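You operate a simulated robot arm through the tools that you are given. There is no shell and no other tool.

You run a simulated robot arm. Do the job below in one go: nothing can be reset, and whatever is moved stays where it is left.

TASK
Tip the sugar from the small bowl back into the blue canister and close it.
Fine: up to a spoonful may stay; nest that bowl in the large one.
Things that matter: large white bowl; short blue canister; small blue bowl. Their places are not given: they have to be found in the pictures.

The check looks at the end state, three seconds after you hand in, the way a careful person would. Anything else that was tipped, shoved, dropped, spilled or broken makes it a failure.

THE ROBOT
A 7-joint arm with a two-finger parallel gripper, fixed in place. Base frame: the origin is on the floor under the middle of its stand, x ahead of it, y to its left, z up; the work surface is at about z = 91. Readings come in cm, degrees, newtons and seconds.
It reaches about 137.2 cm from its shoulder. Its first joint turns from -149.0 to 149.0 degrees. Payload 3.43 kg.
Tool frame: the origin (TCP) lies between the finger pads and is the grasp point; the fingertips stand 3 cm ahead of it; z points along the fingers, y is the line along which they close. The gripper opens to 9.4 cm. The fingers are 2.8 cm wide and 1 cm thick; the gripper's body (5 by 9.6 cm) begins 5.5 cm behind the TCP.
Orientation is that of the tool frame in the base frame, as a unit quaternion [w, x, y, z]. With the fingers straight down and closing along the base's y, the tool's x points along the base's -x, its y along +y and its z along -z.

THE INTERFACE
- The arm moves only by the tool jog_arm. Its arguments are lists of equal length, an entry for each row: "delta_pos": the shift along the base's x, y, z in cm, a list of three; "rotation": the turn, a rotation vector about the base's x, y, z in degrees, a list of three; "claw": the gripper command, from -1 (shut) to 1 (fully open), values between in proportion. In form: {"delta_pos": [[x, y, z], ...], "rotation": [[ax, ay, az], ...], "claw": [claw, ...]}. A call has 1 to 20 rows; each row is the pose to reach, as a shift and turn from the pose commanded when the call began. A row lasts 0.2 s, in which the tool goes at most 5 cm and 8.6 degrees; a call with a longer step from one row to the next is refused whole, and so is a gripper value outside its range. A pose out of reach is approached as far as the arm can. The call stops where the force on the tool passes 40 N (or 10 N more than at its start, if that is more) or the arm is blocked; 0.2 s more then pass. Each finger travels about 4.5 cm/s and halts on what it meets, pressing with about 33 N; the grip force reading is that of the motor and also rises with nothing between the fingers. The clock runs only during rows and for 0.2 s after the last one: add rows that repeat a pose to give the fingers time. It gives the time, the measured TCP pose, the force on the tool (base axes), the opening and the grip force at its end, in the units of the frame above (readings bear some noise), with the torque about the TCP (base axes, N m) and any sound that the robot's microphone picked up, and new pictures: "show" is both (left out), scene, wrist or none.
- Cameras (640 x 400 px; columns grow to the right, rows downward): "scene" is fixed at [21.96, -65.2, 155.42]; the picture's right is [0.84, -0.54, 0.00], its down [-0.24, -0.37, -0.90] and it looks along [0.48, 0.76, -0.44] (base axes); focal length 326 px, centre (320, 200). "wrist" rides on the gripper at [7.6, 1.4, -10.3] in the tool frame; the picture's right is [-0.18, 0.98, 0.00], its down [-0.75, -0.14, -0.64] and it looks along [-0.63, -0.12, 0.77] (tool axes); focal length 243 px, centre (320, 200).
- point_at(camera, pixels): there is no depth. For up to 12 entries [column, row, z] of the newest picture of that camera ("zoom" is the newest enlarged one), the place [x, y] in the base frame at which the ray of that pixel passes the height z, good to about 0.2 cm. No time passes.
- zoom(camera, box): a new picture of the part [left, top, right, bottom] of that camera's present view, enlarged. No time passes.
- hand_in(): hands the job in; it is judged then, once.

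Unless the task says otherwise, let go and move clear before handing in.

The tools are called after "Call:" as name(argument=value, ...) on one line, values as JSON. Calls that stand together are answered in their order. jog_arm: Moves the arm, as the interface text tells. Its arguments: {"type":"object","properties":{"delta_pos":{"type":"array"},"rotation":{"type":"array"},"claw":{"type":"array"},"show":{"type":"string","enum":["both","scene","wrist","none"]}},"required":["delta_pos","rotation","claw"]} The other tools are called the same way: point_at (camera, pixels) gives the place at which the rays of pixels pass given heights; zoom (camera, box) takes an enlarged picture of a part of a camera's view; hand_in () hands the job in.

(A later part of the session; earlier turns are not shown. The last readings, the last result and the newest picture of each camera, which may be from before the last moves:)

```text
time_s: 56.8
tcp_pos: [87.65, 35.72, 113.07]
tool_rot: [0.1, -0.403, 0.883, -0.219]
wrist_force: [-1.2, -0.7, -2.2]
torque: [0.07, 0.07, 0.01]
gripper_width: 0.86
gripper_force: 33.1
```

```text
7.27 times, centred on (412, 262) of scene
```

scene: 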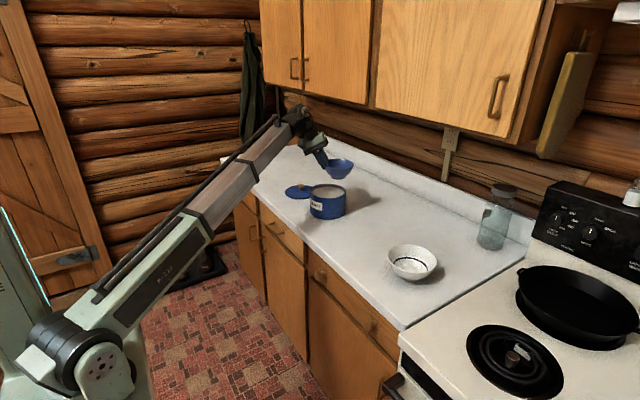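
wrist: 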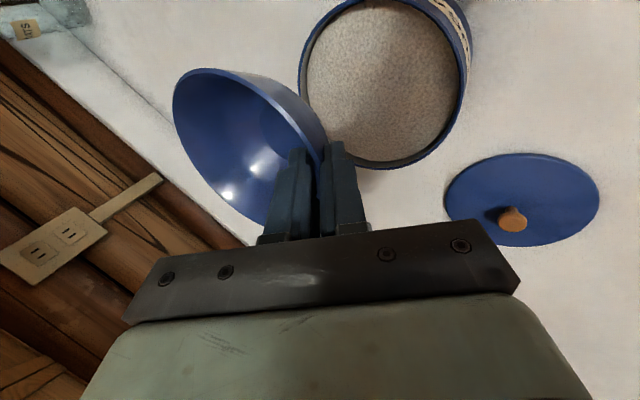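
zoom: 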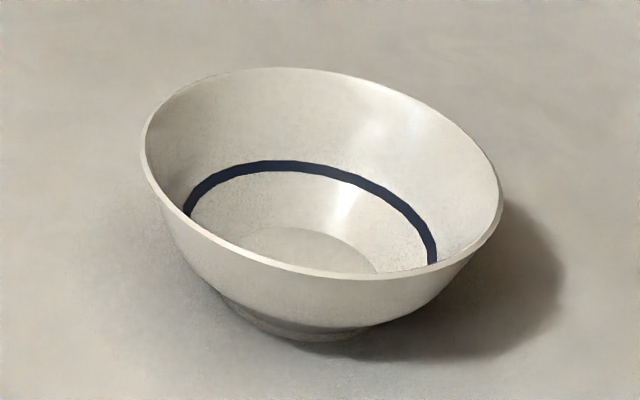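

Call:
point_at(camera="zoom", pixels=[[141, 145, 97], [165, 100, 97], [215, 74, 97], [275, 67, 97], [350, 77, 97], [430, 115, 97], [480, 157, 97], [503, 203, 97], [480, 245, 97], [430, 272, 97], [350, 280, 97], [240, 254, 97]])

Call:
point_at(camera="zoom", pixels=[[141, 145, 98], [165, 100, 98], [215, 74, 98], [275, 67, 98], [350, 77, 98], [430, 115, 98], [480, 157, 98], [503, 203, 98], [480, 245, 98], [430, 272, 98], [350, 280, 98], [240, 254, 98]])

```text
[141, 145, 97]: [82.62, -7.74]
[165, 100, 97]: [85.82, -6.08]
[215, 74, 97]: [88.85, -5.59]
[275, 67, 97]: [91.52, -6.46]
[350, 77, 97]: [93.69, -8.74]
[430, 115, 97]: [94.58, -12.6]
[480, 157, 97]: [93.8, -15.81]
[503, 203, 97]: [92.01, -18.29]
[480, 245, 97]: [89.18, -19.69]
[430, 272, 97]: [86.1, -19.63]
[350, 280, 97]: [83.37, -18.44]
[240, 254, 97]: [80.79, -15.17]
```

```text
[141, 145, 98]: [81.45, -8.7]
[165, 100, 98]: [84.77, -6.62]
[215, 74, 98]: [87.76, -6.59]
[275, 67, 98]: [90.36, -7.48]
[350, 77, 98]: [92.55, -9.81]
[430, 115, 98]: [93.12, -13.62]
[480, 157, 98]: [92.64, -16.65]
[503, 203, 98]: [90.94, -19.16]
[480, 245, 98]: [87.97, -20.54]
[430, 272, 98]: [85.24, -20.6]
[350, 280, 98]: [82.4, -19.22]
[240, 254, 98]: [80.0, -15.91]
```

A circle fit of the large bowl gives centre (87.6, -12.6) and radius 7.1, assuming a rim height of 97. I'll carry the bowl over there at a safe height and confirm with the wrist camera.

Call:
jog_arm(delta_pos=[[0, -1.5, 0], [-0.1, -4.5, 0], [-0.2, -8.3, 0], [-0.3, -12.2, 0], [-0.4, -16.1, 0], [-0.5, -20, 0], [-0.6, -24, 0], [-0.7, -28, 0], [-0.8, -32, 0], [-0.9, -36, 0], [-1, -40, 0], [-1.1, -43.5, 0], [-1.2, -46, 0], [-1.2, -47, 0], [-1.2, -47, 0]], rotation=[[0, 0, 0], [0, 0, 0], [0, 0, 0], [0, 0, 0], [0, 0, 0], [0, 0, 0], [0, 0, 0], [0, 0, 0], [0, 0, 0], [0, 0, 0], [0, 0, 0], [0, 0, 0], [0, 0, 0], [0, 0, 0], [0, 0, 0]], claw=[-1, -1, -1, -1, -1, -1, -1, -1, -1, -1, -1, -1, -1, -1, -1])

Call:
zoom(camera="wrist", box=[160, 0, 500, 210])

```text
time_s: 60.0
tcp_pos: [86.68, -11.16, 112.98]
tool_rot: [0.102, -0.403, 0.883, -0.219]
wrist_force: [-0.3, -0.6, -1.4]
torque: [0.07, 0.09, 0.0]
gripper_width: 0.87
gripper_force: 32.6
```

scene: 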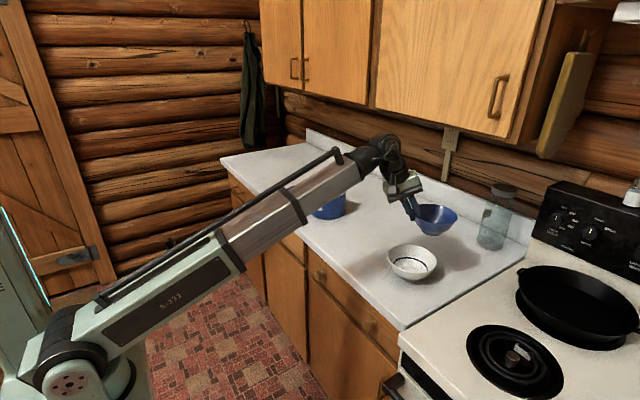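
wrist: 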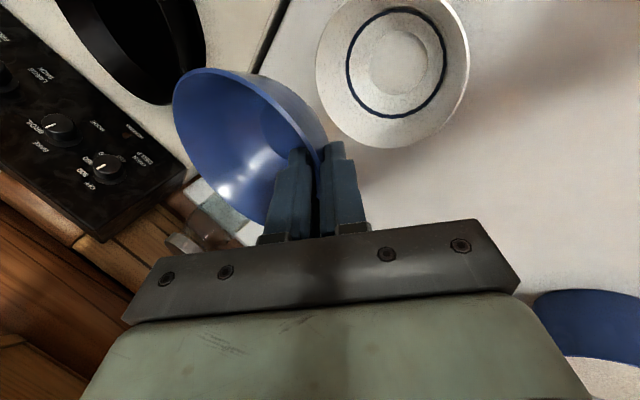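

```text
1.88 times, centred on (330, 105) of wrist
```

zoom: 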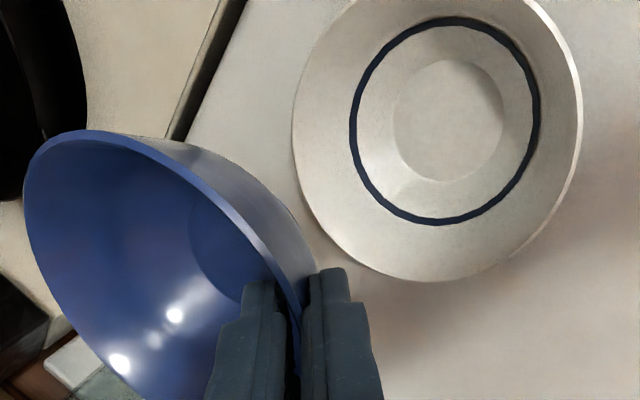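

The large bowl is clearly visible from above. I'll fit its rim from this view at two heights and compare with the scene fit.

Call:
point_at(camera="zoom", pixels=[[292, 130, 97], [298, 165, 97], [320, 215, 97], [365, 258, 97], [430, 281, 97], [490, 272, 97], [540, 238, 97], [572, 180, 97], [583, 120, 97], [573, 60, 97], [548, 12, 97], [310, 60, 97]])

Call:
point_at(camera="zoom", pixels=[[292, 130, 98], [298, 165, 98], [320, 215, 98], [365, 258, 98], [430, 281, 98], [490, 272, 98], [540, 238, 98], [572, 180, 98], [583, 120, 98], [573, 60, 98], [548, 12, 98], [310, 60, 98]])

```text
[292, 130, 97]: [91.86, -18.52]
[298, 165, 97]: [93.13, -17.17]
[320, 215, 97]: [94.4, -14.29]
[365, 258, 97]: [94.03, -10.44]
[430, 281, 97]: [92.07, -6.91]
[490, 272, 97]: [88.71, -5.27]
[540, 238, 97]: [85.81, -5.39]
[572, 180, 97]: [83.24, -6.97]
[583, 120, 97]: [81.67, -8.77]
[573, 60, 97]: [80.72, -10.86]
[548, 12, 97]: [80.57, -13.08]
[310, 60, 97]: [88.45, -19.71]
```

```text
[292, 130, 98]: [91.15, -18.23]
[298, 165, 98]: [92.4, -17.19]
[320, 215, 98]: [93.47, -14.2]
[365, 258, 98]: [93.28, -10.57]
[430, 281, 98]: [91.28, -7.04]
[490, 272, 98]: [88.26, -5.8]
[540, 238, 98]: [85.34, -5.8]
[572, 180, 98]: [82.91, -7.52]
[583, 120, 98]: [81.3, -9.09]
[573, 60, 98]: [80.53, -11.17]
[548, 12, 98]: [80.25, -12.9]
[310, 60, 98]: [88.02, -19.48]
```

Both cameras agree on the large bowl: centre (87.6, -12.6), rim z≈97.0, radius 7.15. I'll check how level the held bowl is before lowering it in.

Call:
zoom(camera="scene", box=[375, 160, 485, 290])

Call:
zoom(camera="wrist", box=[150, 40, 360, 240])

```text
3.08 times, centred on (430, 225) of scene
```

zoom: 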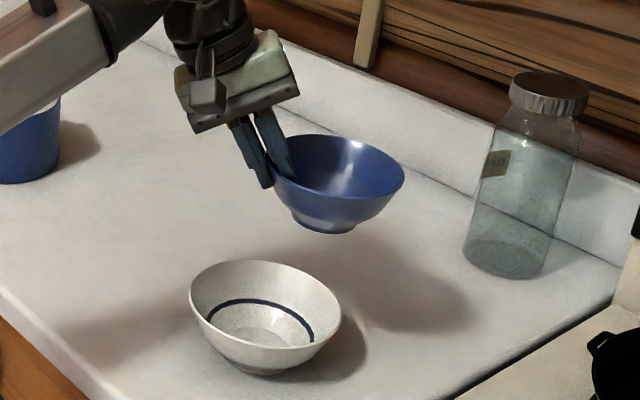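

```text
2.00 times, centred on (255, 140) of wrist
```

zoom: 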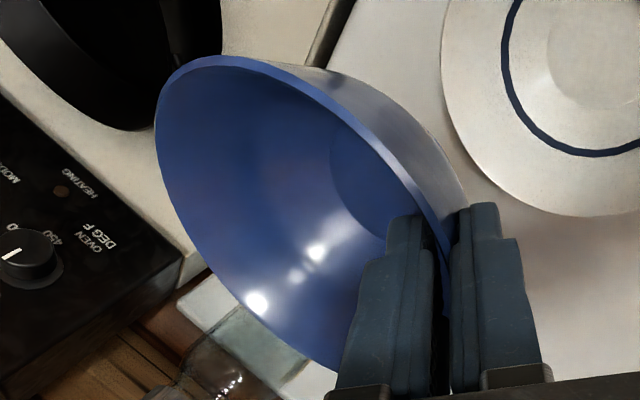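

Call:
point_at(camera="zoom", pixels=[[155, 125, 112.4], [165, 85, 112.4], [190, 62, 112.4], [240, 57, 112.4], [165, 190, 112.4], [200, 265, 112.4], [250, 320, 112.4], [330, 370, 112.4], [310, 90, 112.4], [370, 140, 112.4], [410, 190, 112.4], [155, 125, 111.5]])

```text
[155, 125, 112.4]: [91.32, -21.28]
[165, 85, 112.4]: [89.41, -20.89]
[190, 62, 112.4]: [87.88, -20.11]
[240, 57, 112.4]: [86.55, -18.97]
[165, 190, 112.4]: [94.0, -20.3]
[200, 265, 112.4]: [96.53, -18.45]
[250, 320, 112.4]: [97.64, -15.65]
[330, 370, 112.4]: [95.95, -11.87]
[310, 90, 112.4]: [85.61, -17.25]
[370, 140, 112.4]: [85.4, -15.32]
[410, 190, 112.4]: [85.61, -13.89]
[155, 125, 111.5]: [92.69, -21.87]
```

The held bowl is level within a degree or two, with its centre near (91.25, -15.4). I'll bring it over the large bowl, offset 0.5 cm away from the gripper so the outer finger has room, and stop just above the rim.

Call:
jog_arm(delta_pos=[[-0.8, 0.6, 0], [-1.8, 1.4, -0.5], [-2.7, 2.05, -1.5], [-3.27, 2.47, -3], [-3.27, 2.47, -4.8], [-3.27, 2.47, -6.5], [-3.27, 2.47, -7.96], [-3.27, 2.47, -7.96]], rotation=[[0, 0, 0], [0, 0, 0], [0, 0, 0], [0, 0, 0], [0, 0, 0], [0, 0, 0], [0, 0, 0], [0, 0, 0]], claw=[-1, -1, -1, -1, -1, -1, -1, -1])

Call:
zoom(camera="scene", box=[365, 190, 455, 290])

Call:
zoom(camera="wrist", box=[130, 40, 430, 240])

```text
time_s: 61.8
tcp_pos: [83.22, -8.64, 104.9]
tool_rot: [0.102, -0.402, 0.883, -0.218]
wrist_force: [-0.8, -0.2, -2.3]
torque: [0.07, 0.1, -0.05]
gripper_width: 0.86
gripper_force: 33.1
```

scene: 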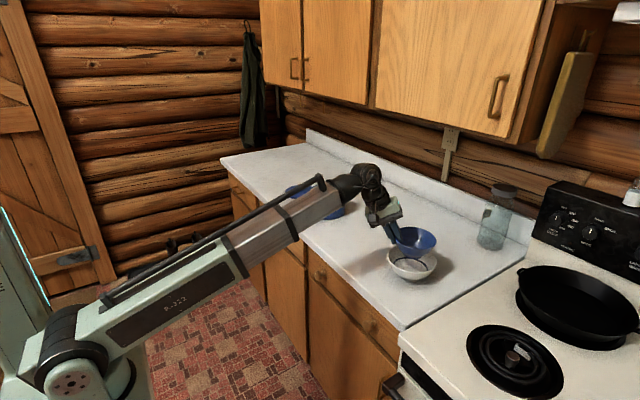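
wrist: 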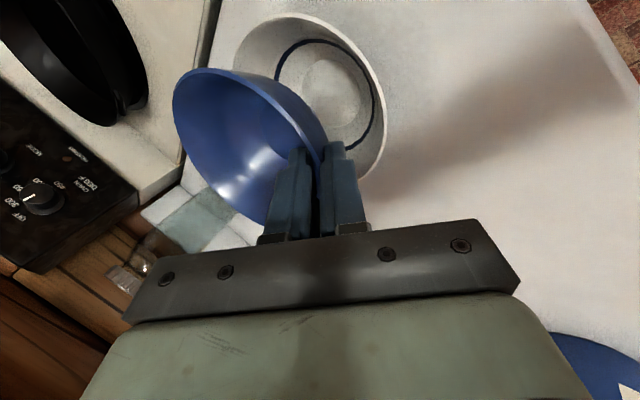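

```text
4.00 times, centred on (410, 240) of scene
```

zoom: 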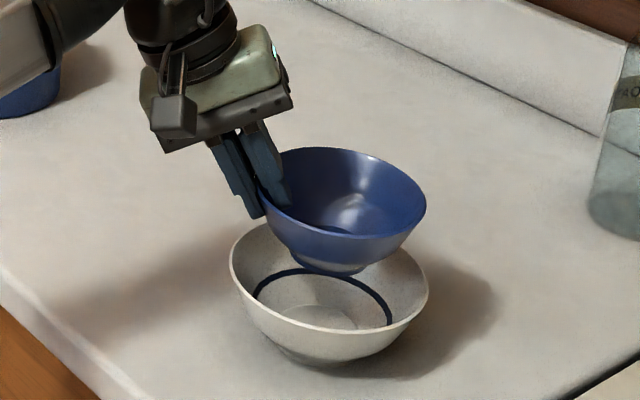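

```text
2.00 times, centred on (280, 140) of wrist
```

zoom: 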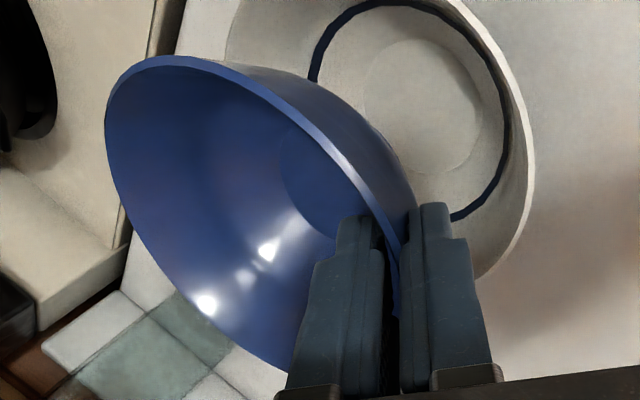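

The small bowl is lined up above the large one. I'll descend slowly in stages, watching the force and the finger clearance.

Call:
jog_arm(delta_pos=[[0, 0, -0.8], [0, 0, -2], [0, 0, -3.2], [0, 0, -4.2], [0, 0, -5], [0, 0, -5]], rotation=[[0, 0, 0], [0, 0, 0], [0, 0, 0], [0, 0, 0], [0, 0, 0], [0, 0, 0]], claw=[-1, -1, -1, -1, -1, -1], show="none")

Call:
zoom(camera="scene", box=[375, 215, 445, 290])

Call:
zoom(camera="wrist", box=[130, 40, 430, 240])

```text
time_s: 63.2
tcp_pos: [83.33, -8.76, 99.81]
tool_rot: [0.101, -0.403, 0.883, -0.219]
wrist_force: [0.5, 0.1, -2.4]
torque: [0.05, 0.1, 0.0]
gripper_width: 0.85
gripper_force: 32.7
```

```text
5.33 times, centred on (410, 252) of scene
```

zoom: 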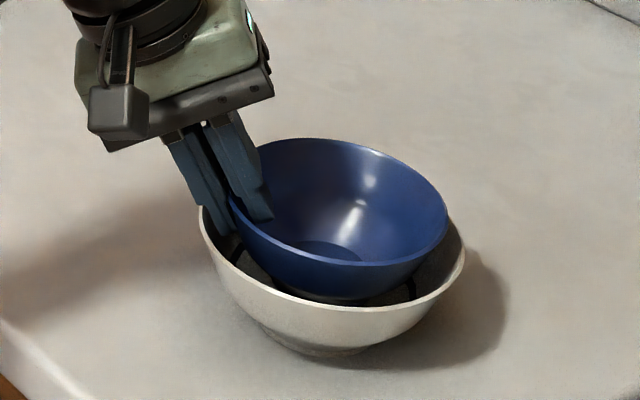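

```text
2.00 times, centred on (280, 140) of wrist
```

zoom: 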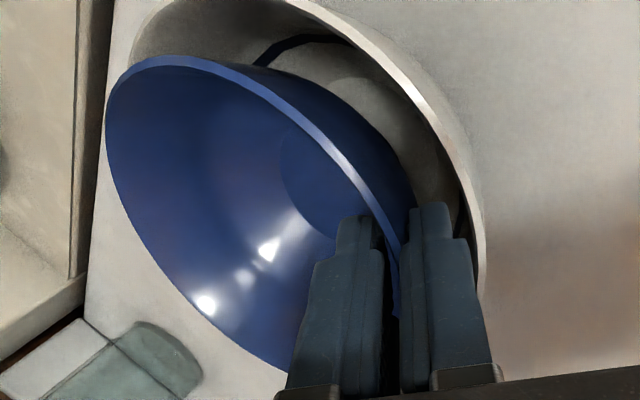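

No contact yet, and the outer finger is just inside the large rim. I'll continue in small steps.

Call:
jog_arm(delta_pos=[[0, 0, -0.3], [0, 0, -0.6], [0, 0, -0.9], [0, 0, -0.9]], rotation=[[0, 0, 0], [0, 0, 0], [0, 0, 0], [0, 0, 0]], claw=[-1, -1, -1, -1], show="none")

Call:
zoom(camera="scene", box=[375, 215, 445, 290])

Call:
zoom(camera="wrist", box=[130, 40, 430, 240])

```text
time_s: 64.2
tcp_pos: [83.34, -8.8, 99.12]
tool_rot: [0.102, -0.403, 0.883, -0.218]
wrist_force: [0.4, -1.2, -0.3]
torque: [0.09, 0.09, -0.04]
gripper_width: 0.85
gripper_force: 32.6
```

```text
5.33 times, centred on (410, 252) of scene
```

zoom: 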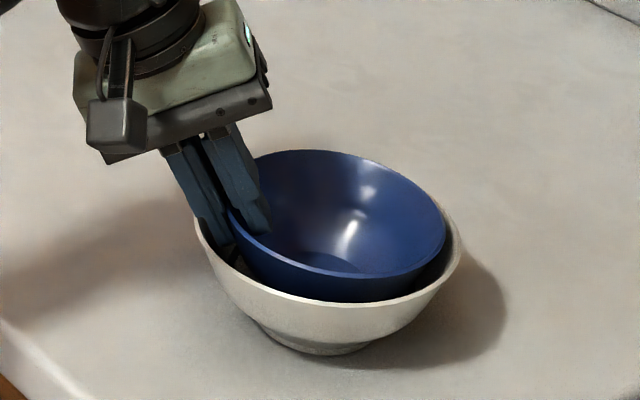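

```text
2.00 times, centred on (280, 140) of wrist
```

zoom: 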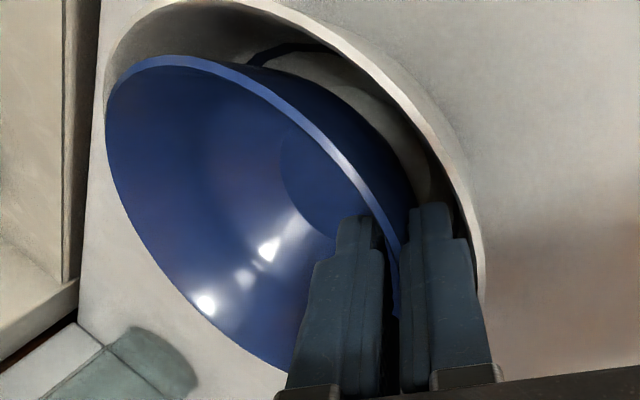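

The large bowl's right rim has risen, from (465,262) to (462,245), so the outer finger is pressing its near wall and starting to tip it. I'll back up right away.

Call:
jog_arm(delta_pos=[[0, 0, 0.3], [0, 0, 0.6], [0, 0, 0.9], [0, 0, 1.5], [0, 0, 1.5]], rotation=[[0, 0, 0], [0, 0, 0], [0, 0, 0], [0, 0, 0], [0, 0, 0]], claw=[-1, -1, -1, -1, -1], show="none")

Call:
zoom(camera="scene", box=[375, 215, 445, 290])

Call:
zoom(camera="wrist", box=[130, 40, 430, 240])

```text
time_s: 65.4
tcp_pos: [83.3, -8.84, 100.48]
tool_rot: [0.101, -0.402, 0.883, -0.219]
wrist_force: [-0.5, 0.1, -1.8]
torque: [0.04, 0.08, 0.03]
gripper_width: 0.84
gripper_force: 33.1
```

```text
5.33 times, centred on (410, 252) of scene
```

zoom: 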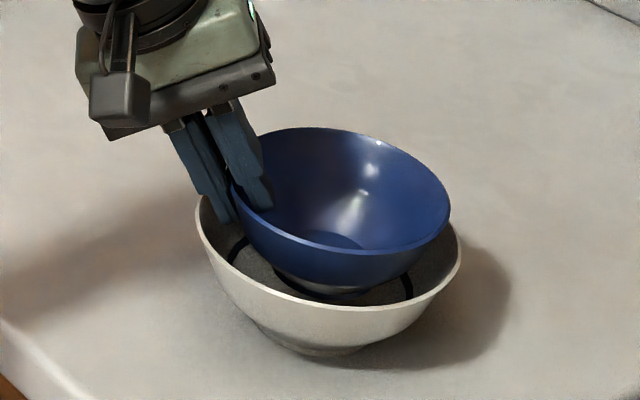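

```text
2.00 times, centred on (280, 140) of wrist
```

zoom: 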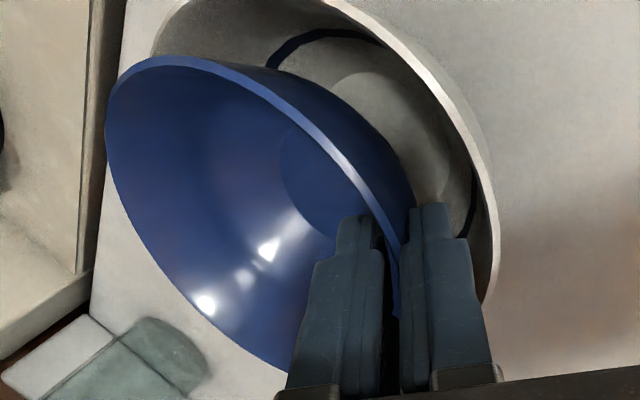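

After backing off, the large bowl sits flat again, shifted perhaps 0.2 cm. The outer finger's tip corner was catching its sloped wall, so I'll re-measure the large rim before choosing a better offset.

Call:
point_at(camera="scene", pixels=[[409, 270, 91]])

Call:
zoom(camera="scene", box=[380, 235, 444, 290])

```text
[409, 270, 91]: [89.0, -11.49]
```

```text
7.27 times, centred on (412, 262) of scene
```

zoom: 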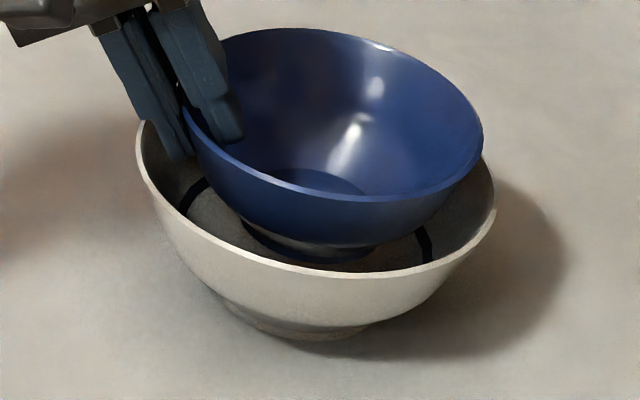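

The large bowl's centre is now about (87.4, -12.45), which gives an effective offset of about 0.8 cm. I'll shift the held bowl slightly farther from the gripper side and lower to just above where contact occurred.

Call:
jog_arm(delta_pos=[[0.05, -0.04, -0.3], [0.09, -0.08, -0.7], [0.09, -0.08, -1.1], [0.09, -0.08, -1.1]], rotation=[[0, 0, 0], [0, 0, 0], [0, 0, 0], [0, 0, 0]], claw=[-1, -1, -1, -1], show="none")

Call:
zoom(camera="scene", box=[380, 235, 444, 290])

Call:
zoom(camera="wrist", box=[130, 40, 430, 240])

```text
time_s: 66.4
tcp_pos: [83.42, -8.93, 99.44]
tool_rot: [0.102, -0.404, 0.882, -0.219]
wrist_force: [-0.9, -0.1, -2.6]
torque: [0.1, 0.12, 0.0]
gripper_width: 0.89
gripper_force: 33.4
```

```text
7.27 times, centred on (412, 262) of scene
```

zoom: 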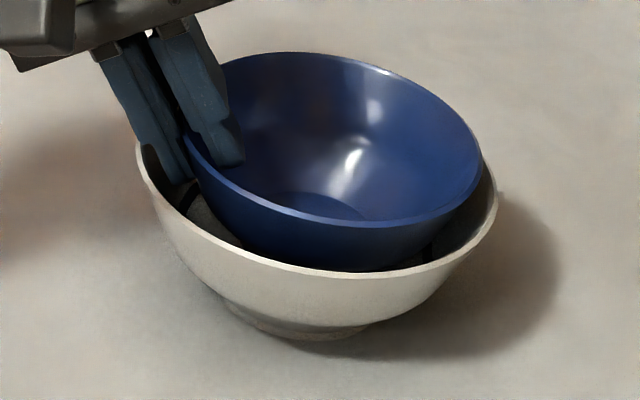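

```text
2.00 times, centred on (280, 140) of wrist
```

zoom: 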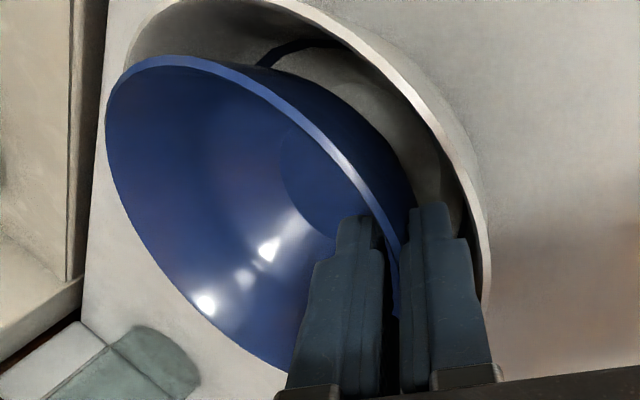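

No contact, and the large bowl sits flat. I'll lower another 0.35 cm and check again.

Call:
jog_arm(delta_pos=[[0, 0, -0.2], [0, 0, -0.35], [0, 0, -0.35]], rotation=[[0, 0, 0], [0, 0, 0], [0, 0, 0]], claw=[-1, -1, -1], show="none")

Call:
zoom(camera="scene", box=[380, 235, 444, 290])

```text
time_s: 67.2
tcp_pos: [83.32, -8.89, 99.2]
tool_rot: [0.101, -0.403, 0.883, -0.218]
wrist_force: [-0.2, 0.0, -2.1]
torque: [0.09, 0.09, 0.01]
gripper_width: 0.86
gripper_force: 32.6
```

```text
7.27 times, centred on (412, 262) of scene
```

zoom: 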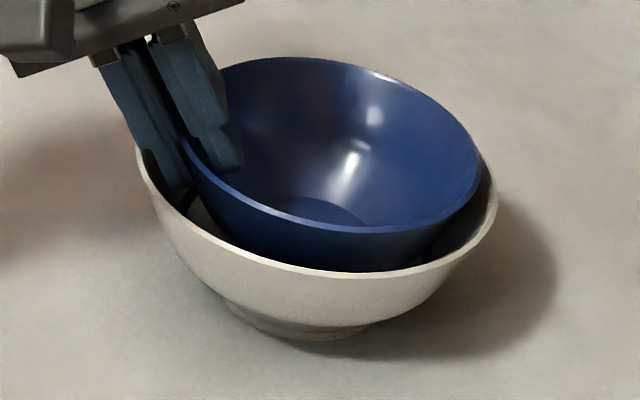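

Still free of contact. I'll take one more small step, with a slight extra shift away from the near wall.

Call:
jog_arm(delta_pos=[[0.06, -0.05, -0.15], [0.11, -0.1, -0.3], [0.11, -0.1, -0.3]], rotation=[[0, 0, 0], [0, 0, 0], [0, 0, 0]], claw=[-1, -1, -1], show="none")

Call:
zoom(camera="scene", box=[380, 235, 444, 290])

Call:
zoom(camera="wrist", box=[130, 40, 430, 240])

```text
time_s: 68.0
tcp_pos: [83.38, -8.92, 98.88]
tool_rot: [0.102, -0.403, 0.883, -0.218]
wrist_force: [-0.4, 0.0, -2.5]
torque: [0.1, 0.11, 0.0]
gripper_width: 0.86
gripper_force: 33.2
```

```text
7.27 times, centred on (412, 262) of scene
```

zoom: 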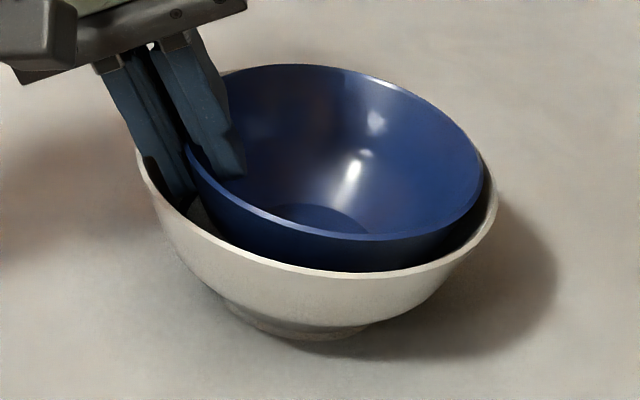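

```text
2.00 times, centred on (280, 140) of wrist
```

zoom: 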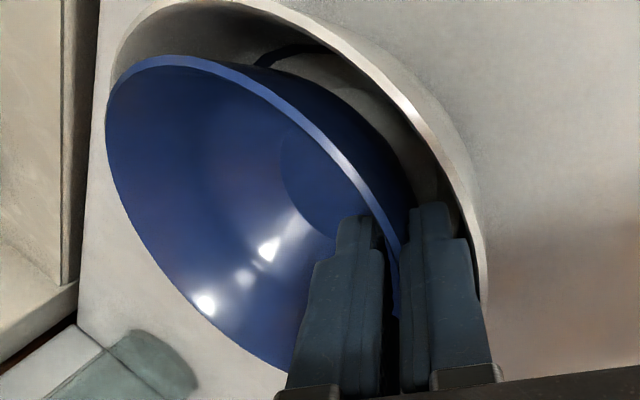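

Still clear, with the large bowl flat and the force unchanged. Another small step down.

Call:
jog_arm(delta_pos=[[0.02, -0.02, -0.15], [0.04, -0.03, -0.3], [0.04, -0.03, -0.3]], rotation=[[0, 0, 0], [0, 0, 0], [0, 0, 0]], claw=[-1, -1, -1], show="none")

Call:
zoom(camera="scene", box=[380, 235, 444, 290])

```text
time_s: 68.8
tcp_pos: [83.49, -9.03, 98.54]
tool_rot: [0.101, -0.402, 0.883, -0.219]
wrist_force: [1.0, 0.0, 1.1]
torque: [0.07, 0.09, 0.03]
gripper_width: 0.85
gripper_force: 33.1
```

```text
7.27 times, centred on (412, 262) of scene
```

zoom: 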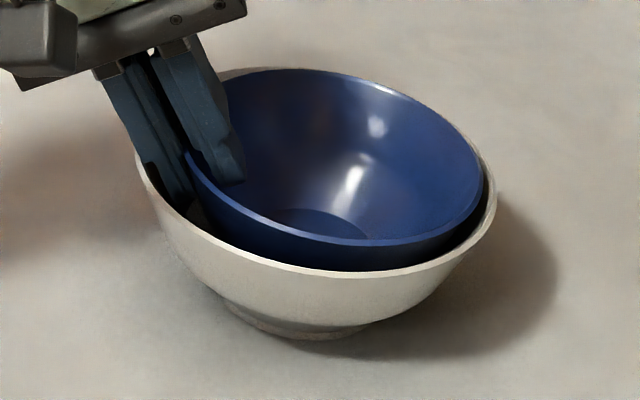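

Light contact has begun: Fz changed by about 3.5 N with the bowl roughly 0.7 cm from fully nested. I'll back off a hair and open the fingers slightly, shifting so the outer finger stays put and doesn't push the large bowl.

Call:
jog_arm(delta_pos=[[0, 0, 0.12], [0, 0, 0.12], [0.12, -0.1, 0.2], [0.28, -0.24, 0.32], [0.28, -0.24, 0.32], [0.28, -0.24, 0.32]], rotation=[[0, 0, 0], [0, 0, 0], [0, 0, 0], [0, 0, 0], [0, 0, 0], [0, 0, 0]], claw=[-1, -1, -0.76, -0.63, -0.63, -0.63], show="none")

Call:
zoom(camera="scene", box=[380, 235, 444, 290])

Call:
zoom(camera="wrist", box=[130, 40, 430, 240])

```text
time_s: 70.2
tcp_pos: [83.8, -9.21, 98.96]
tool_rot: [0.102, -0.403, 0.883, -0.22]
wrist_force: [-2.7, 0.1, 1.3]
torque: [0.05, 0.07, -0.01]
gripper_width: 1.83
gripper_force: 1.0
```

```text
7.27 times, centred on (412, 262) of scene
```

zoom: 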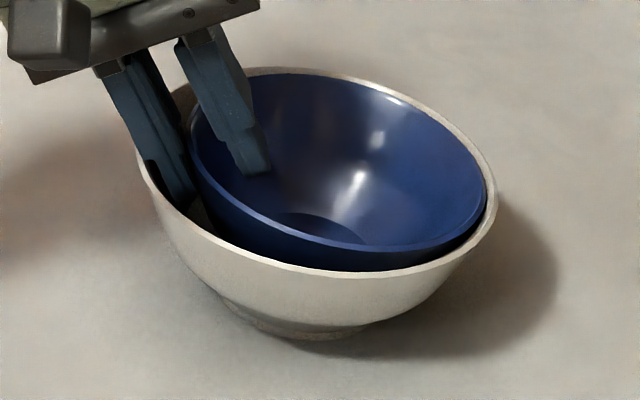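

```text
2.00 times, centred on (280, 140) of wrist
```

zoom: 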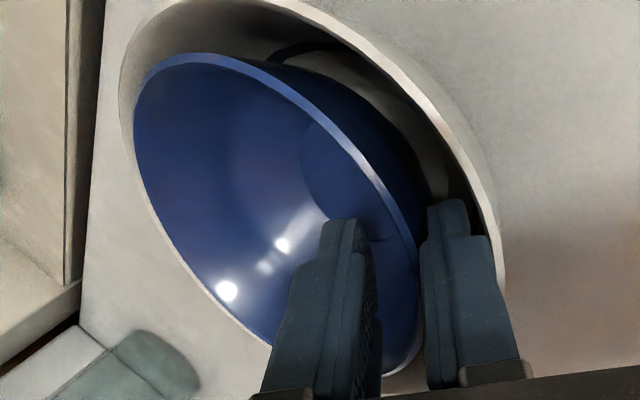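

The small bowl has settled into the large one, with its near wall lightly leaning on the outer finger. I'll draw the fingers out along the wall direction slowly.

Call:
jog_arm(delta_pos=[[-0.12, 0.1, 0.25], [-0.25, 0.22, 0.55], [-0.4, 0.34, 0.9], [-0.55, 0.47, 1.25], [-0.7, 0.6, 1.65], [-0.85, 0.74, 2.1], [-1, 0.87, 2.55], [-1.2, 1.04, 3.1], [-1.4, 1.22, 3.6], [-1.4, 1.22, 3.6]], rotation=[[0, 0, 0], [0, 0, 0], [0, 0, 0], [0, 0, 0], [0, 0, 0], [0, 0, 0], [0, 0, 0], [0, 0, 0], [0, 0, 0], [0, 0, 0]], claw=[-0.63, -0.63, -0.63, -0.63, -0.63, -0.63, -0.63, -0.63, -0.63, -0.63])

Call:
zoom(camera="scene", box=[380, 235, 444, 290])

Call:
zoom(camera="wrist", box=[130, 40, 430, 240])

```text
time_s: 72.4
tcp_pos: [82.37, -7.92, 102.52]
tool_rot: [0.102, -0.403, 0.883, -0.219]
wrist_force: [-0.5, 0.6, -0.7]
torque: [0.03, -0.01, 0.01]
gripper_width: 1.72
gripper_force: 0.0
```

scene: 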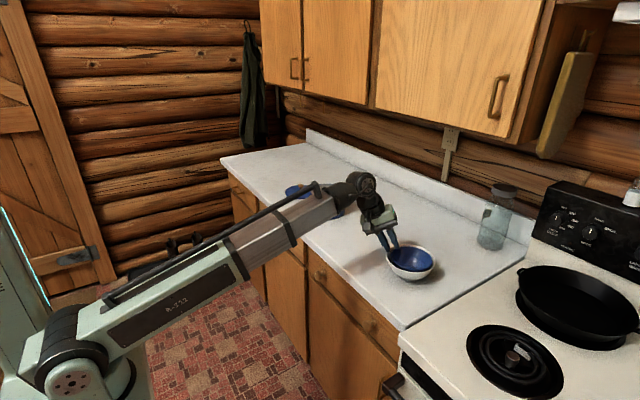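
wrist: 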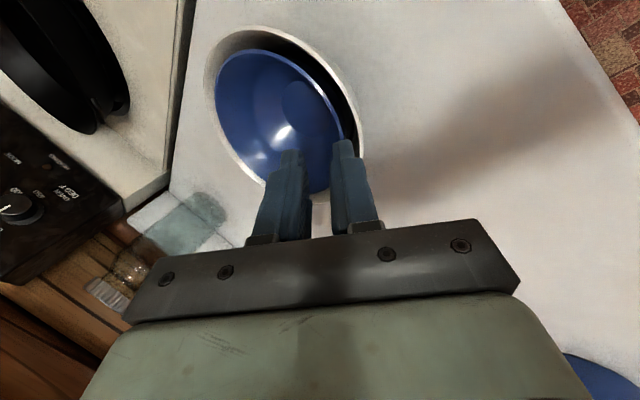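

```text
7.27 times, centred on (412, 262) of scene
```

zoom: 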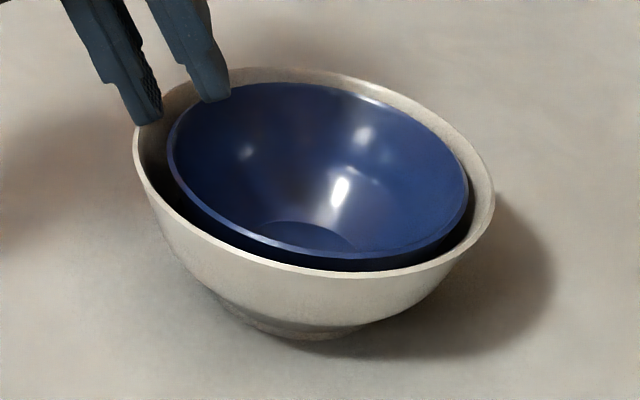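

```text
2.00 times, centred on (280, 140) of wrist
```

zoom: 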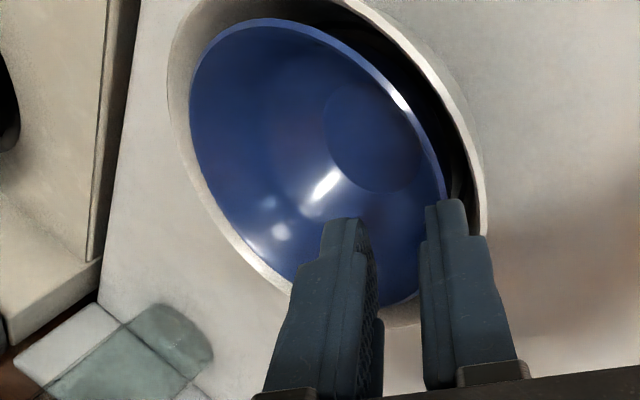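

The small bowl now sits level inside the large one and the fingers are free. I'll rise clear and travel back toward the lid at a safe height.

Call:
jog_arm(delta_pos=[[-0.8, 0.7, 2], [-1.8, 1.6, 4.8], [-2, 2.5, 7.5], [-1.6, 5, 9.5], [-1, 9, 9.5], [-0.4, 13.5, 9.5], [0.2, 18, 9.5], [0.8, 22.5, 9.5], [1.4, 27, 9.5], [2, 31.5, 9.5], [2.6, 36, 9.5], [3.2, 40.5, 9.5], [3.8, 45, 9.5], [4.3, 49.5, 9.5], [4.65, 53, 9.5], [4.65, 53, 9.5]], rotation=[[0, 0, 0], [0, 0, 0], [0, 0, 0], [0, 0, 0], [0, 0, 0], [0, 0, 0], [0, 0, 0], [0, 0, 0], [0, 0, 0], [0, 0, 0], [0, 0, 0], [0, 0, 0], [0, 0, 0], [0, 0, 0], [0, 0, 0], [0, 0, 0]], claw=[-0.63, -0.63, -0.63, -0.3, 0, 0.5, 0.5, 0.5, 0.5, 0.5, 0.5, 0.5, 0.5, 0.5, 0.5, 0.5])

Call:
zoom(camera="scene", box=[280, 150, 460, 290])

```text
time_s: 75.8
tcp_pos: [86.98, 45.0, 111.65]
tool_rot: [0.102, -0.403, 0.883, -0.219]
wrist_force: [0.4, 0.8, 0.2]
torque: [-0.01, 0.0, -0.03]
gripper_width: 7.08
gripper_force: 0.0
```

scene: 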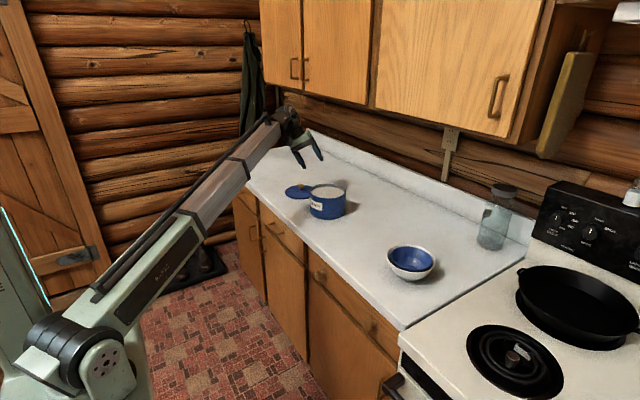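
wrist: 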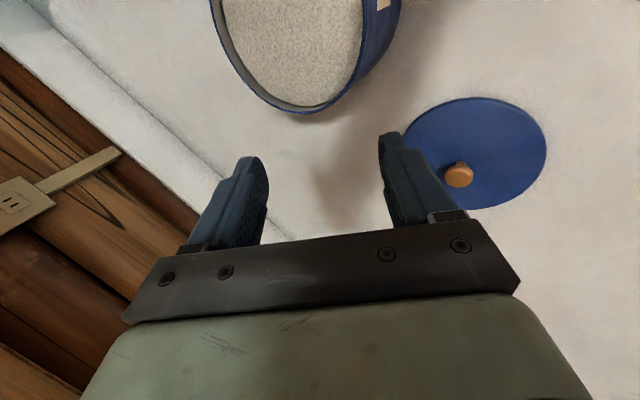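

```text
2.86 times, centred on (370, 220) of scene
```

zoom: 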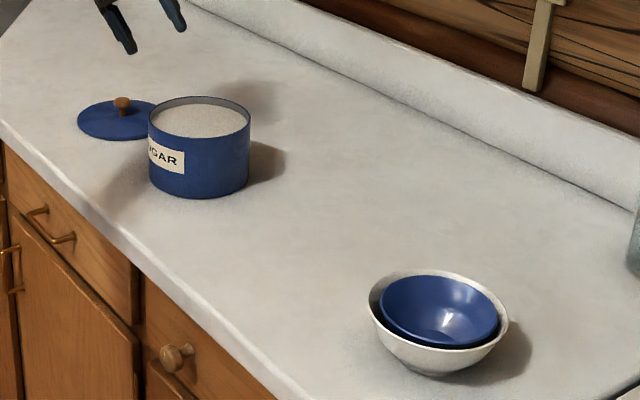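

The bowls are nested and no sugar shows on the counter. Now I'll turn the tool back to straight down above the lid's knob.

Call:
jog_arm(delta_pos=[[0.3, 1.7, 0], [0.6, 3.4, 0], [0.9, 5.1, 0], [1.2, 6.8, 0], [1.5, 8.5, 0], [1.8, 10.2, 0], [2.2, 12.28, 0], [2.2, 12.28, 0], [2.2, 12.28, 0]], rotation=[[3.76, 1.71, -6.86], [7.51, 3.43, -13.71], [11.27, 5.14, -20.57], [15.03, 6.86, -27.43], [18.79, 8.57, -34.29], [22.54, 10.29, -41.14], [26.3, 12, -48], [26.3, 12, -48], [26.3, 12, -48]], claw=[0.5, 0.5, 0.5, 0.5, 0.5, 0.5, 0.5, 0.5, 0.5])

Call:
zoom(camera="wrist", box=[220, 0, 420, 150])

```text
time_s: 77.8
tcp_pos: [89.04, 57.27, 111.85]
tool_rot: [0.002, -0.001, 1.0, 0.001]
wrist_force: [0.2, 0.0, 0.9]
torque: [0.04, -0.02, 0.02]
gripper_width: 7.05
gripper_force: 0.0
```

scene: 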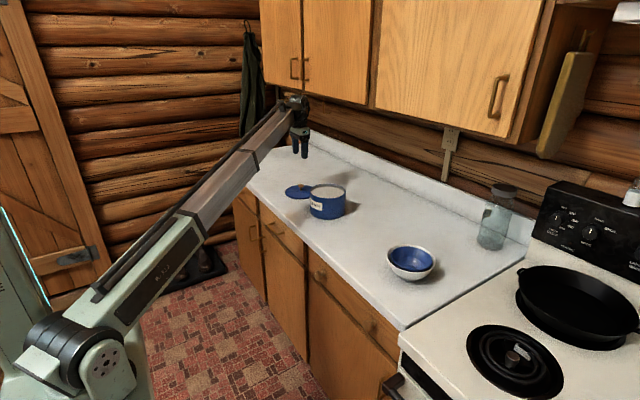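
wrist: 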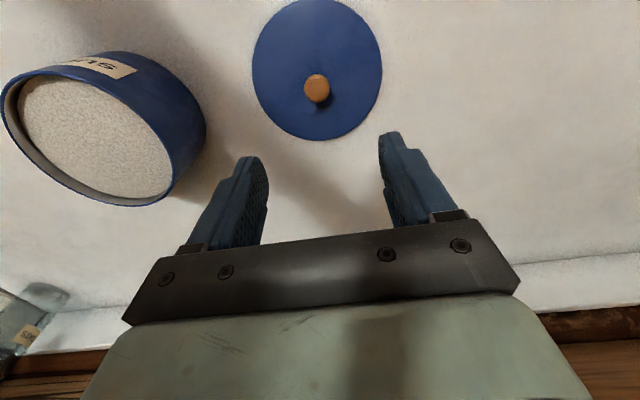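

```text
2.67 times, centred on (320, 75) of wrist
```

zoom: 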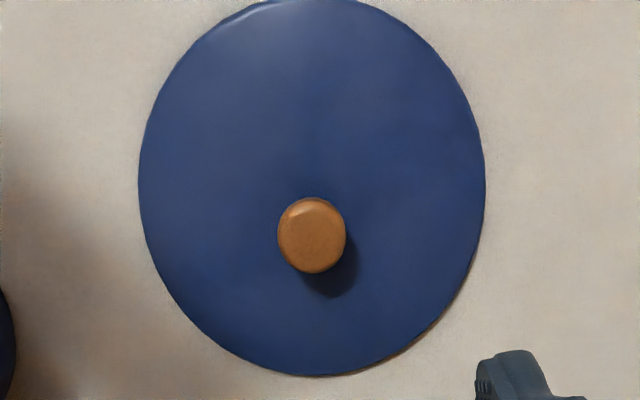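

The knob is at (317,89), about 0.3 cm off the tool axis. I'll get its exact position before descending.

Call:
point_at(camera="wrist", pixels=[[317, 89, 94], [317, 89, 93.5]])

```text
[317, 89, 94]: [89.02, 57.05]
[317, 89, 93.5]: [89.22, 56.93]
```

The knob is at (89.1, 57.0). I'll descend over it and stop with the tips just above the lid's top.

Call:
jog_arm(delta_pos=[[-0.1, -0.18, -3], [-0.1, -0.18, -7], [-0.1, -0.18, -11], [-0.1, -0.18, -14], [-0.1, -0.18, -14]], rotation=[[0, 0, 0], [0, 0, 0], [0, 0, 0], [0, 0, 0], [0, 0, 0]], claw=[0.5, 0.3, 0, 0, 0])

Call:
zoom(camera="wrist", box=[220, 80, 420, 230])

```text
time_s: 79.0
tcp_pos: [89.05, 56.99, 97.93]
tool_rot: [0.002, 0.0, 1.0, 0.002]
wrist_force: [-0.5, -0.2, -0.3]
torque: [0.02, -0.03, -0.01]
gripper_width: 4.68
gripper_force: 0.0
```

scene: 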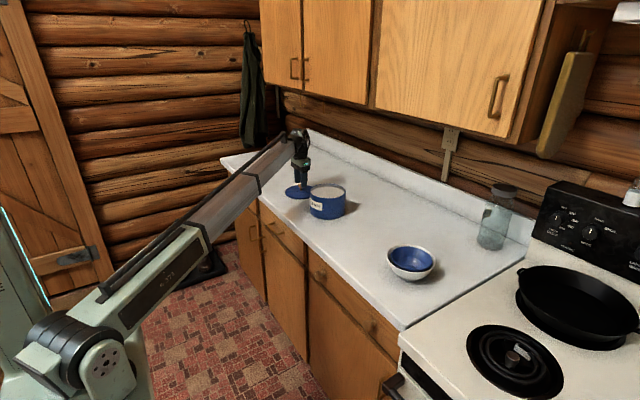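
wrist: 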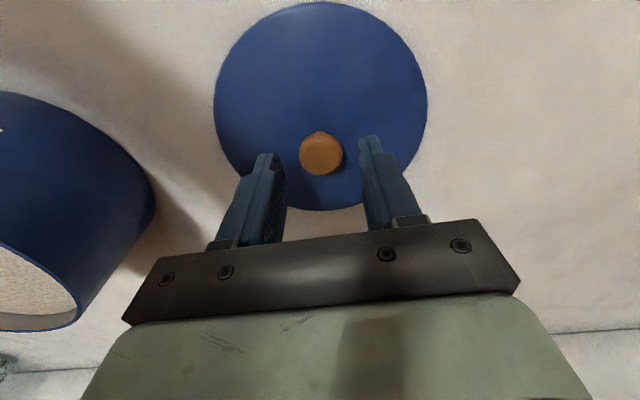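

```text
2.67 times, centred on (320, 155) of wrist
```

zoom: 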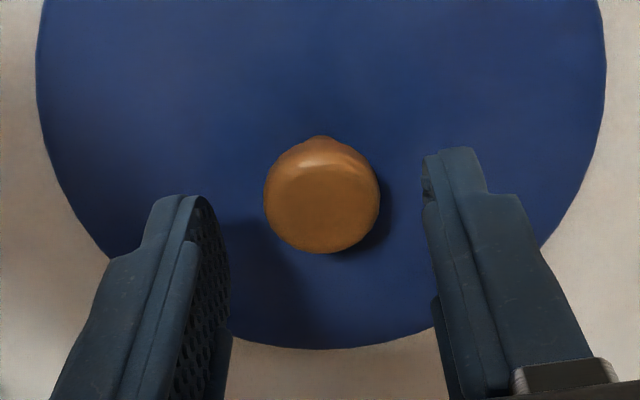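

The knob is centred between the fingers at (321,155). I'll go down and close on it.

Call:
jog_arm(delta_pos=[[0, 0, -1.5], [0, 0, -2.7], [0, 0, -2.85], [0, 0, -2.85], [0, 0, -2.85], [0, 0, -2.85], [0, 0, -2.85]], rotation=[[0, 0, 0], [0, 0, 0], [0, 0, 0], [0, 0, 0], [0, 0, 0], [0, 0, 0], [0, 0, 0]], claw=[0, 0, 0, -1, -1, -1, -1], show="wrist")

```text
time_s: 80.6
tcp_pos: [89.11, 57.11, 94.95]
tool_rot: [0.002, 0.0, 1.0, 0.002]
wrist_force: [0.0, 0.2, 0.3]
torque: [-0.04, -0.02, 0.03]
gripper_width: 2.64
gripper_force: 32.9
```

wrist: 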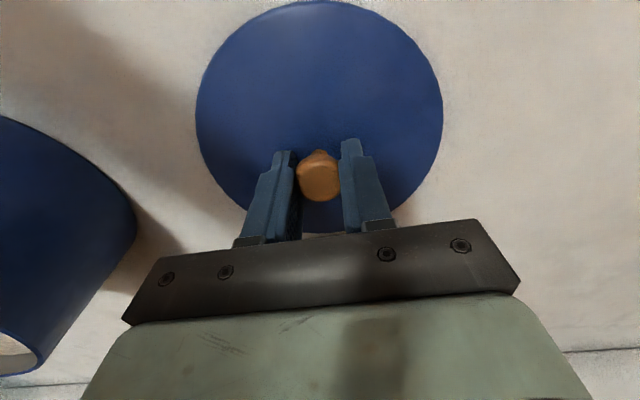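

The knob is gripped at 2.64 cm. I'll lift the lid and carry it at a safe height back over the canister.

Call:
jog_arm(delta_pos=[[0, 0, 0.5], [0, 0, 1.5], [0, 0, 3.5], [0, 0, 6], [0, 0, 9], [0, 0, 12], [0, 0, 14.5], [0, -1, 16], [0, -3, 16], [0, -6, 16], [0, -8, 16], [0, -8, 16]], rotation=[[0, 0, 0], [0, 0, 0], [0, 0, 0], [0, 0, 0], [0, 0, 0], [0, 0, 0], [0, 0, 0], [0, 0, 0], [0, 0, 0], [0, 0, 0], [0, 0, 0], [0, 0, 0]], claw=[-1, -1, -1, -1, -1, -1, -1, -1, -1, -1, -1, -1])

Call:
zoom(camera="scene", box=[270, 120, 380, 225])

```text
time_s: 83.2
tcp_pos: [89.24, 49.02, 111.21]
tool_rot: [0.002, 0.0, 1.0, 0.002]
wrist_force: [-0.3, 0.9, -0.2]
torque: [0.02, 0.01, 0.01]
gripper_width: 2.65
gripper_force: 32.6
```

scene: 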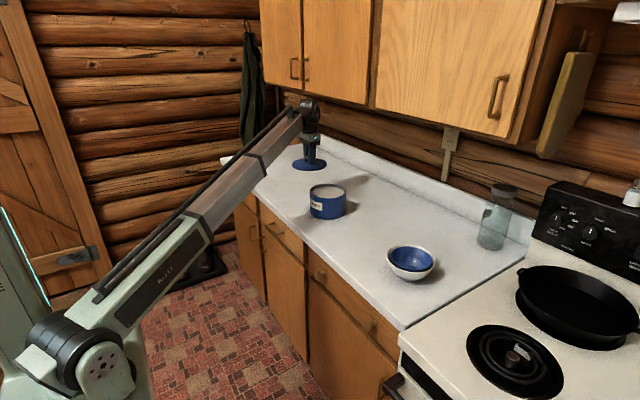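
wrist: 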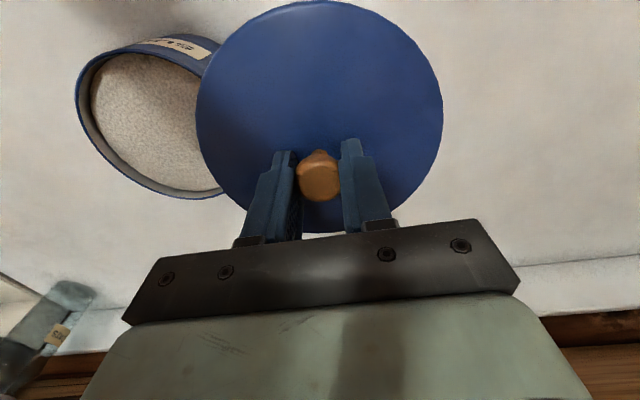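

```text
3.81 times, centred on (325, 172) of scene
```

zoom: 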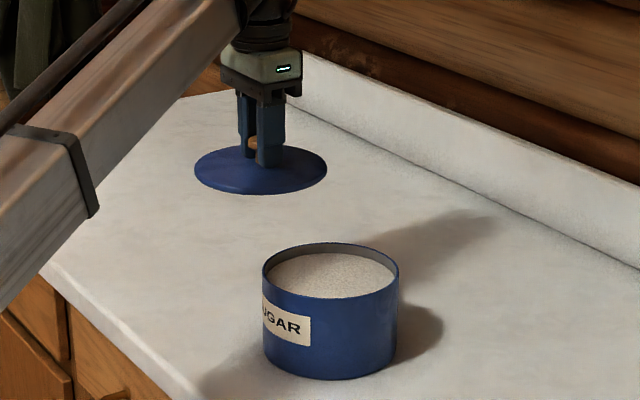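

The canister's rim is fully visible now. I'll measure its centre precisely so the lid lands square.

Call:
zoom(camera="scene", box=[303, 178, 351, 222])

```text
9.09 times, centred on (327, 200) of scene
```

zoom: 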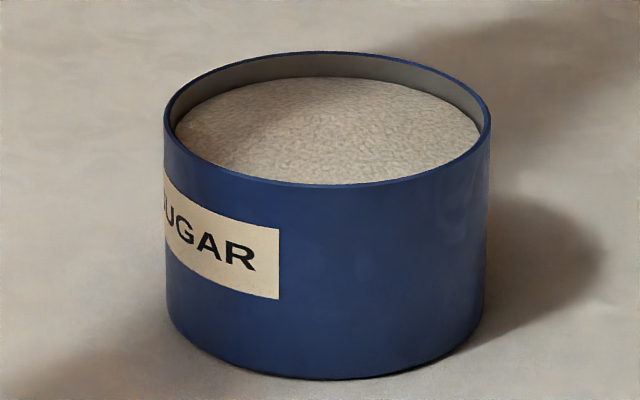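

Call:
point_at(camera="zoom", pixels=[[163, 115, 100.7], [180, 88, 100.7], [220, 68, 100.7], [270, 55, 100.7], [325, 51, 100.7], [390, 58, 100.7], [450, 81, 100.7], [491, 120, 100.7], [478, 147, 100.7], [430, 172, 100.7], [330, 185, 100.7], [230, 168, 100.7]])

Call:
point_at(camera="wrist", pixels=[[75, 95, 100.7], [90, 60, 100.7], [130, 45, 100.7], [100, 150, 100.7], [140, 185, 100.7], [190, 198, 100.7], [78, 120, 100.7], [215, 196, 100.7]])

Call:
zoom(camera="wrist", box=[60, 20, 240, 210])

```text
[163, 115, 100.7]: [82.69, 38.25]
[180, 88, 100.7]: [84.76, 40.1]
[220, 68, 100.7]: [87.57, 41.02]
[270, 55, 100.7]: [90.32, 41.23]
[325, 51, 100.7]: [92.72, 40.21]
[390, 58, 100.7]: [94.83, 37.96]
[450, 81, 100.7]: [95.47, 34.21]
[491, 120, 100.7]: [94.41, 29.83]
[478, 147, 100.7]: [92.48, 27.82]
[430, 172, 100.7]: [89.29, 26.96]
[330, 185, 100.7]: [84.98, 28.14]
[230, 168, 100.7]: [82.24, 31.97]
```

```text
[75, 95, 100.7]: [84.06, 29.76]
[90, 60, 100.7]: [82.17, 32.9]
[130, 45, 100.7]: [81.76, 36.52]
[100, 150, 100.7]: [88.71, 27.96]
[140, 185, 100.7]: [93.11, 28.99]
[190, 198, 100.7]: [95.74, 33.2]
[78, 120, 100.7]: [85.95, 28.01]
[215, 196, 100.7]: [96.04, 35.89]
```

```text
2.11 times, centred on (150, 115) of wrist
```

zoom: 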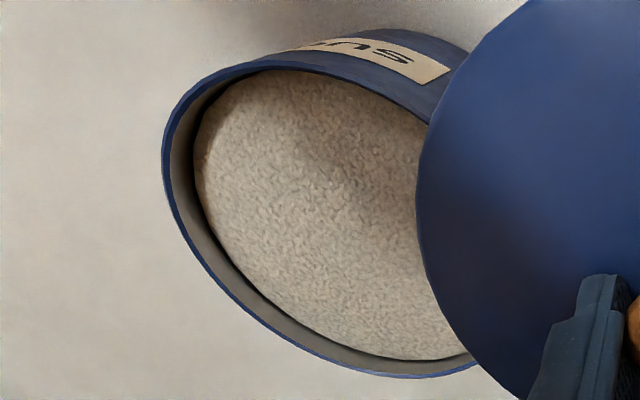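

The scene and wrist views agree that the canister's centre is about (89.0, 34.7), so it hasn't moved. I'll bring the lid over it and lower to a few centimetres above.

Call:
jog_arm(delta_pos=[[0, -1.5, 0], [0, -4, 0], [-0.02, -7, 0], [-0.04, -10, 0], [-0.06, -12.5, 0], [-0.06, -14, 0], [-0.06, -14.32, 0], [-0.06, -14.32, -1.5], [-0.06, -14.32, -3], [-0.06, -14.32, -4], [-0.06, -14.32, -4]], rotation=[[0, 0, 0], [0, 0, 0], [0, 0, 0], [0, 0, 0], [0, 0, 0], [0, 0, 0], [0, 0, 0], [0, 0, 0], [0, 0, 0], [0, 0, 0], [0, 0, 0]], claw=[-1, -1, -1, -1, -1, -1, -1, -1, -1, -1, -1], show="wrist")

Call:
zoom(camera="scene", box=[295, 150, 360, 225])

```text
time_s: 85.6
tcp_pos: [89.12, 34.7, 107.1]
tool_rot: [0.001, 0.0, 1.0, 0.002]
wrist_force: [-1.1, 0.5, -0.2]
torque: [0.0, 0.0, -0.02]
gripper_width: 2.67
gripper_force: 33.1
```

wrist: 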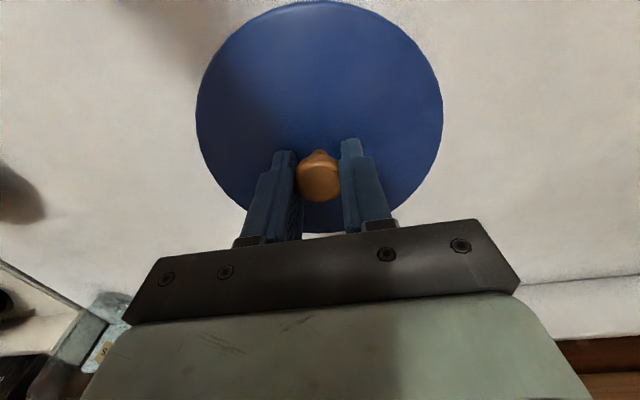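

```text
5.33 times, centred on (328, 188) of scene
```

zoom: 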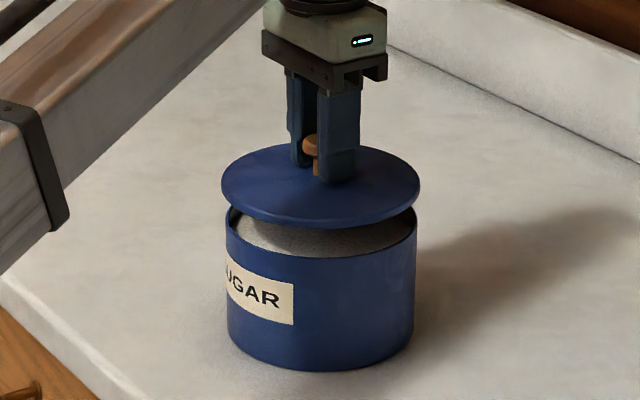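

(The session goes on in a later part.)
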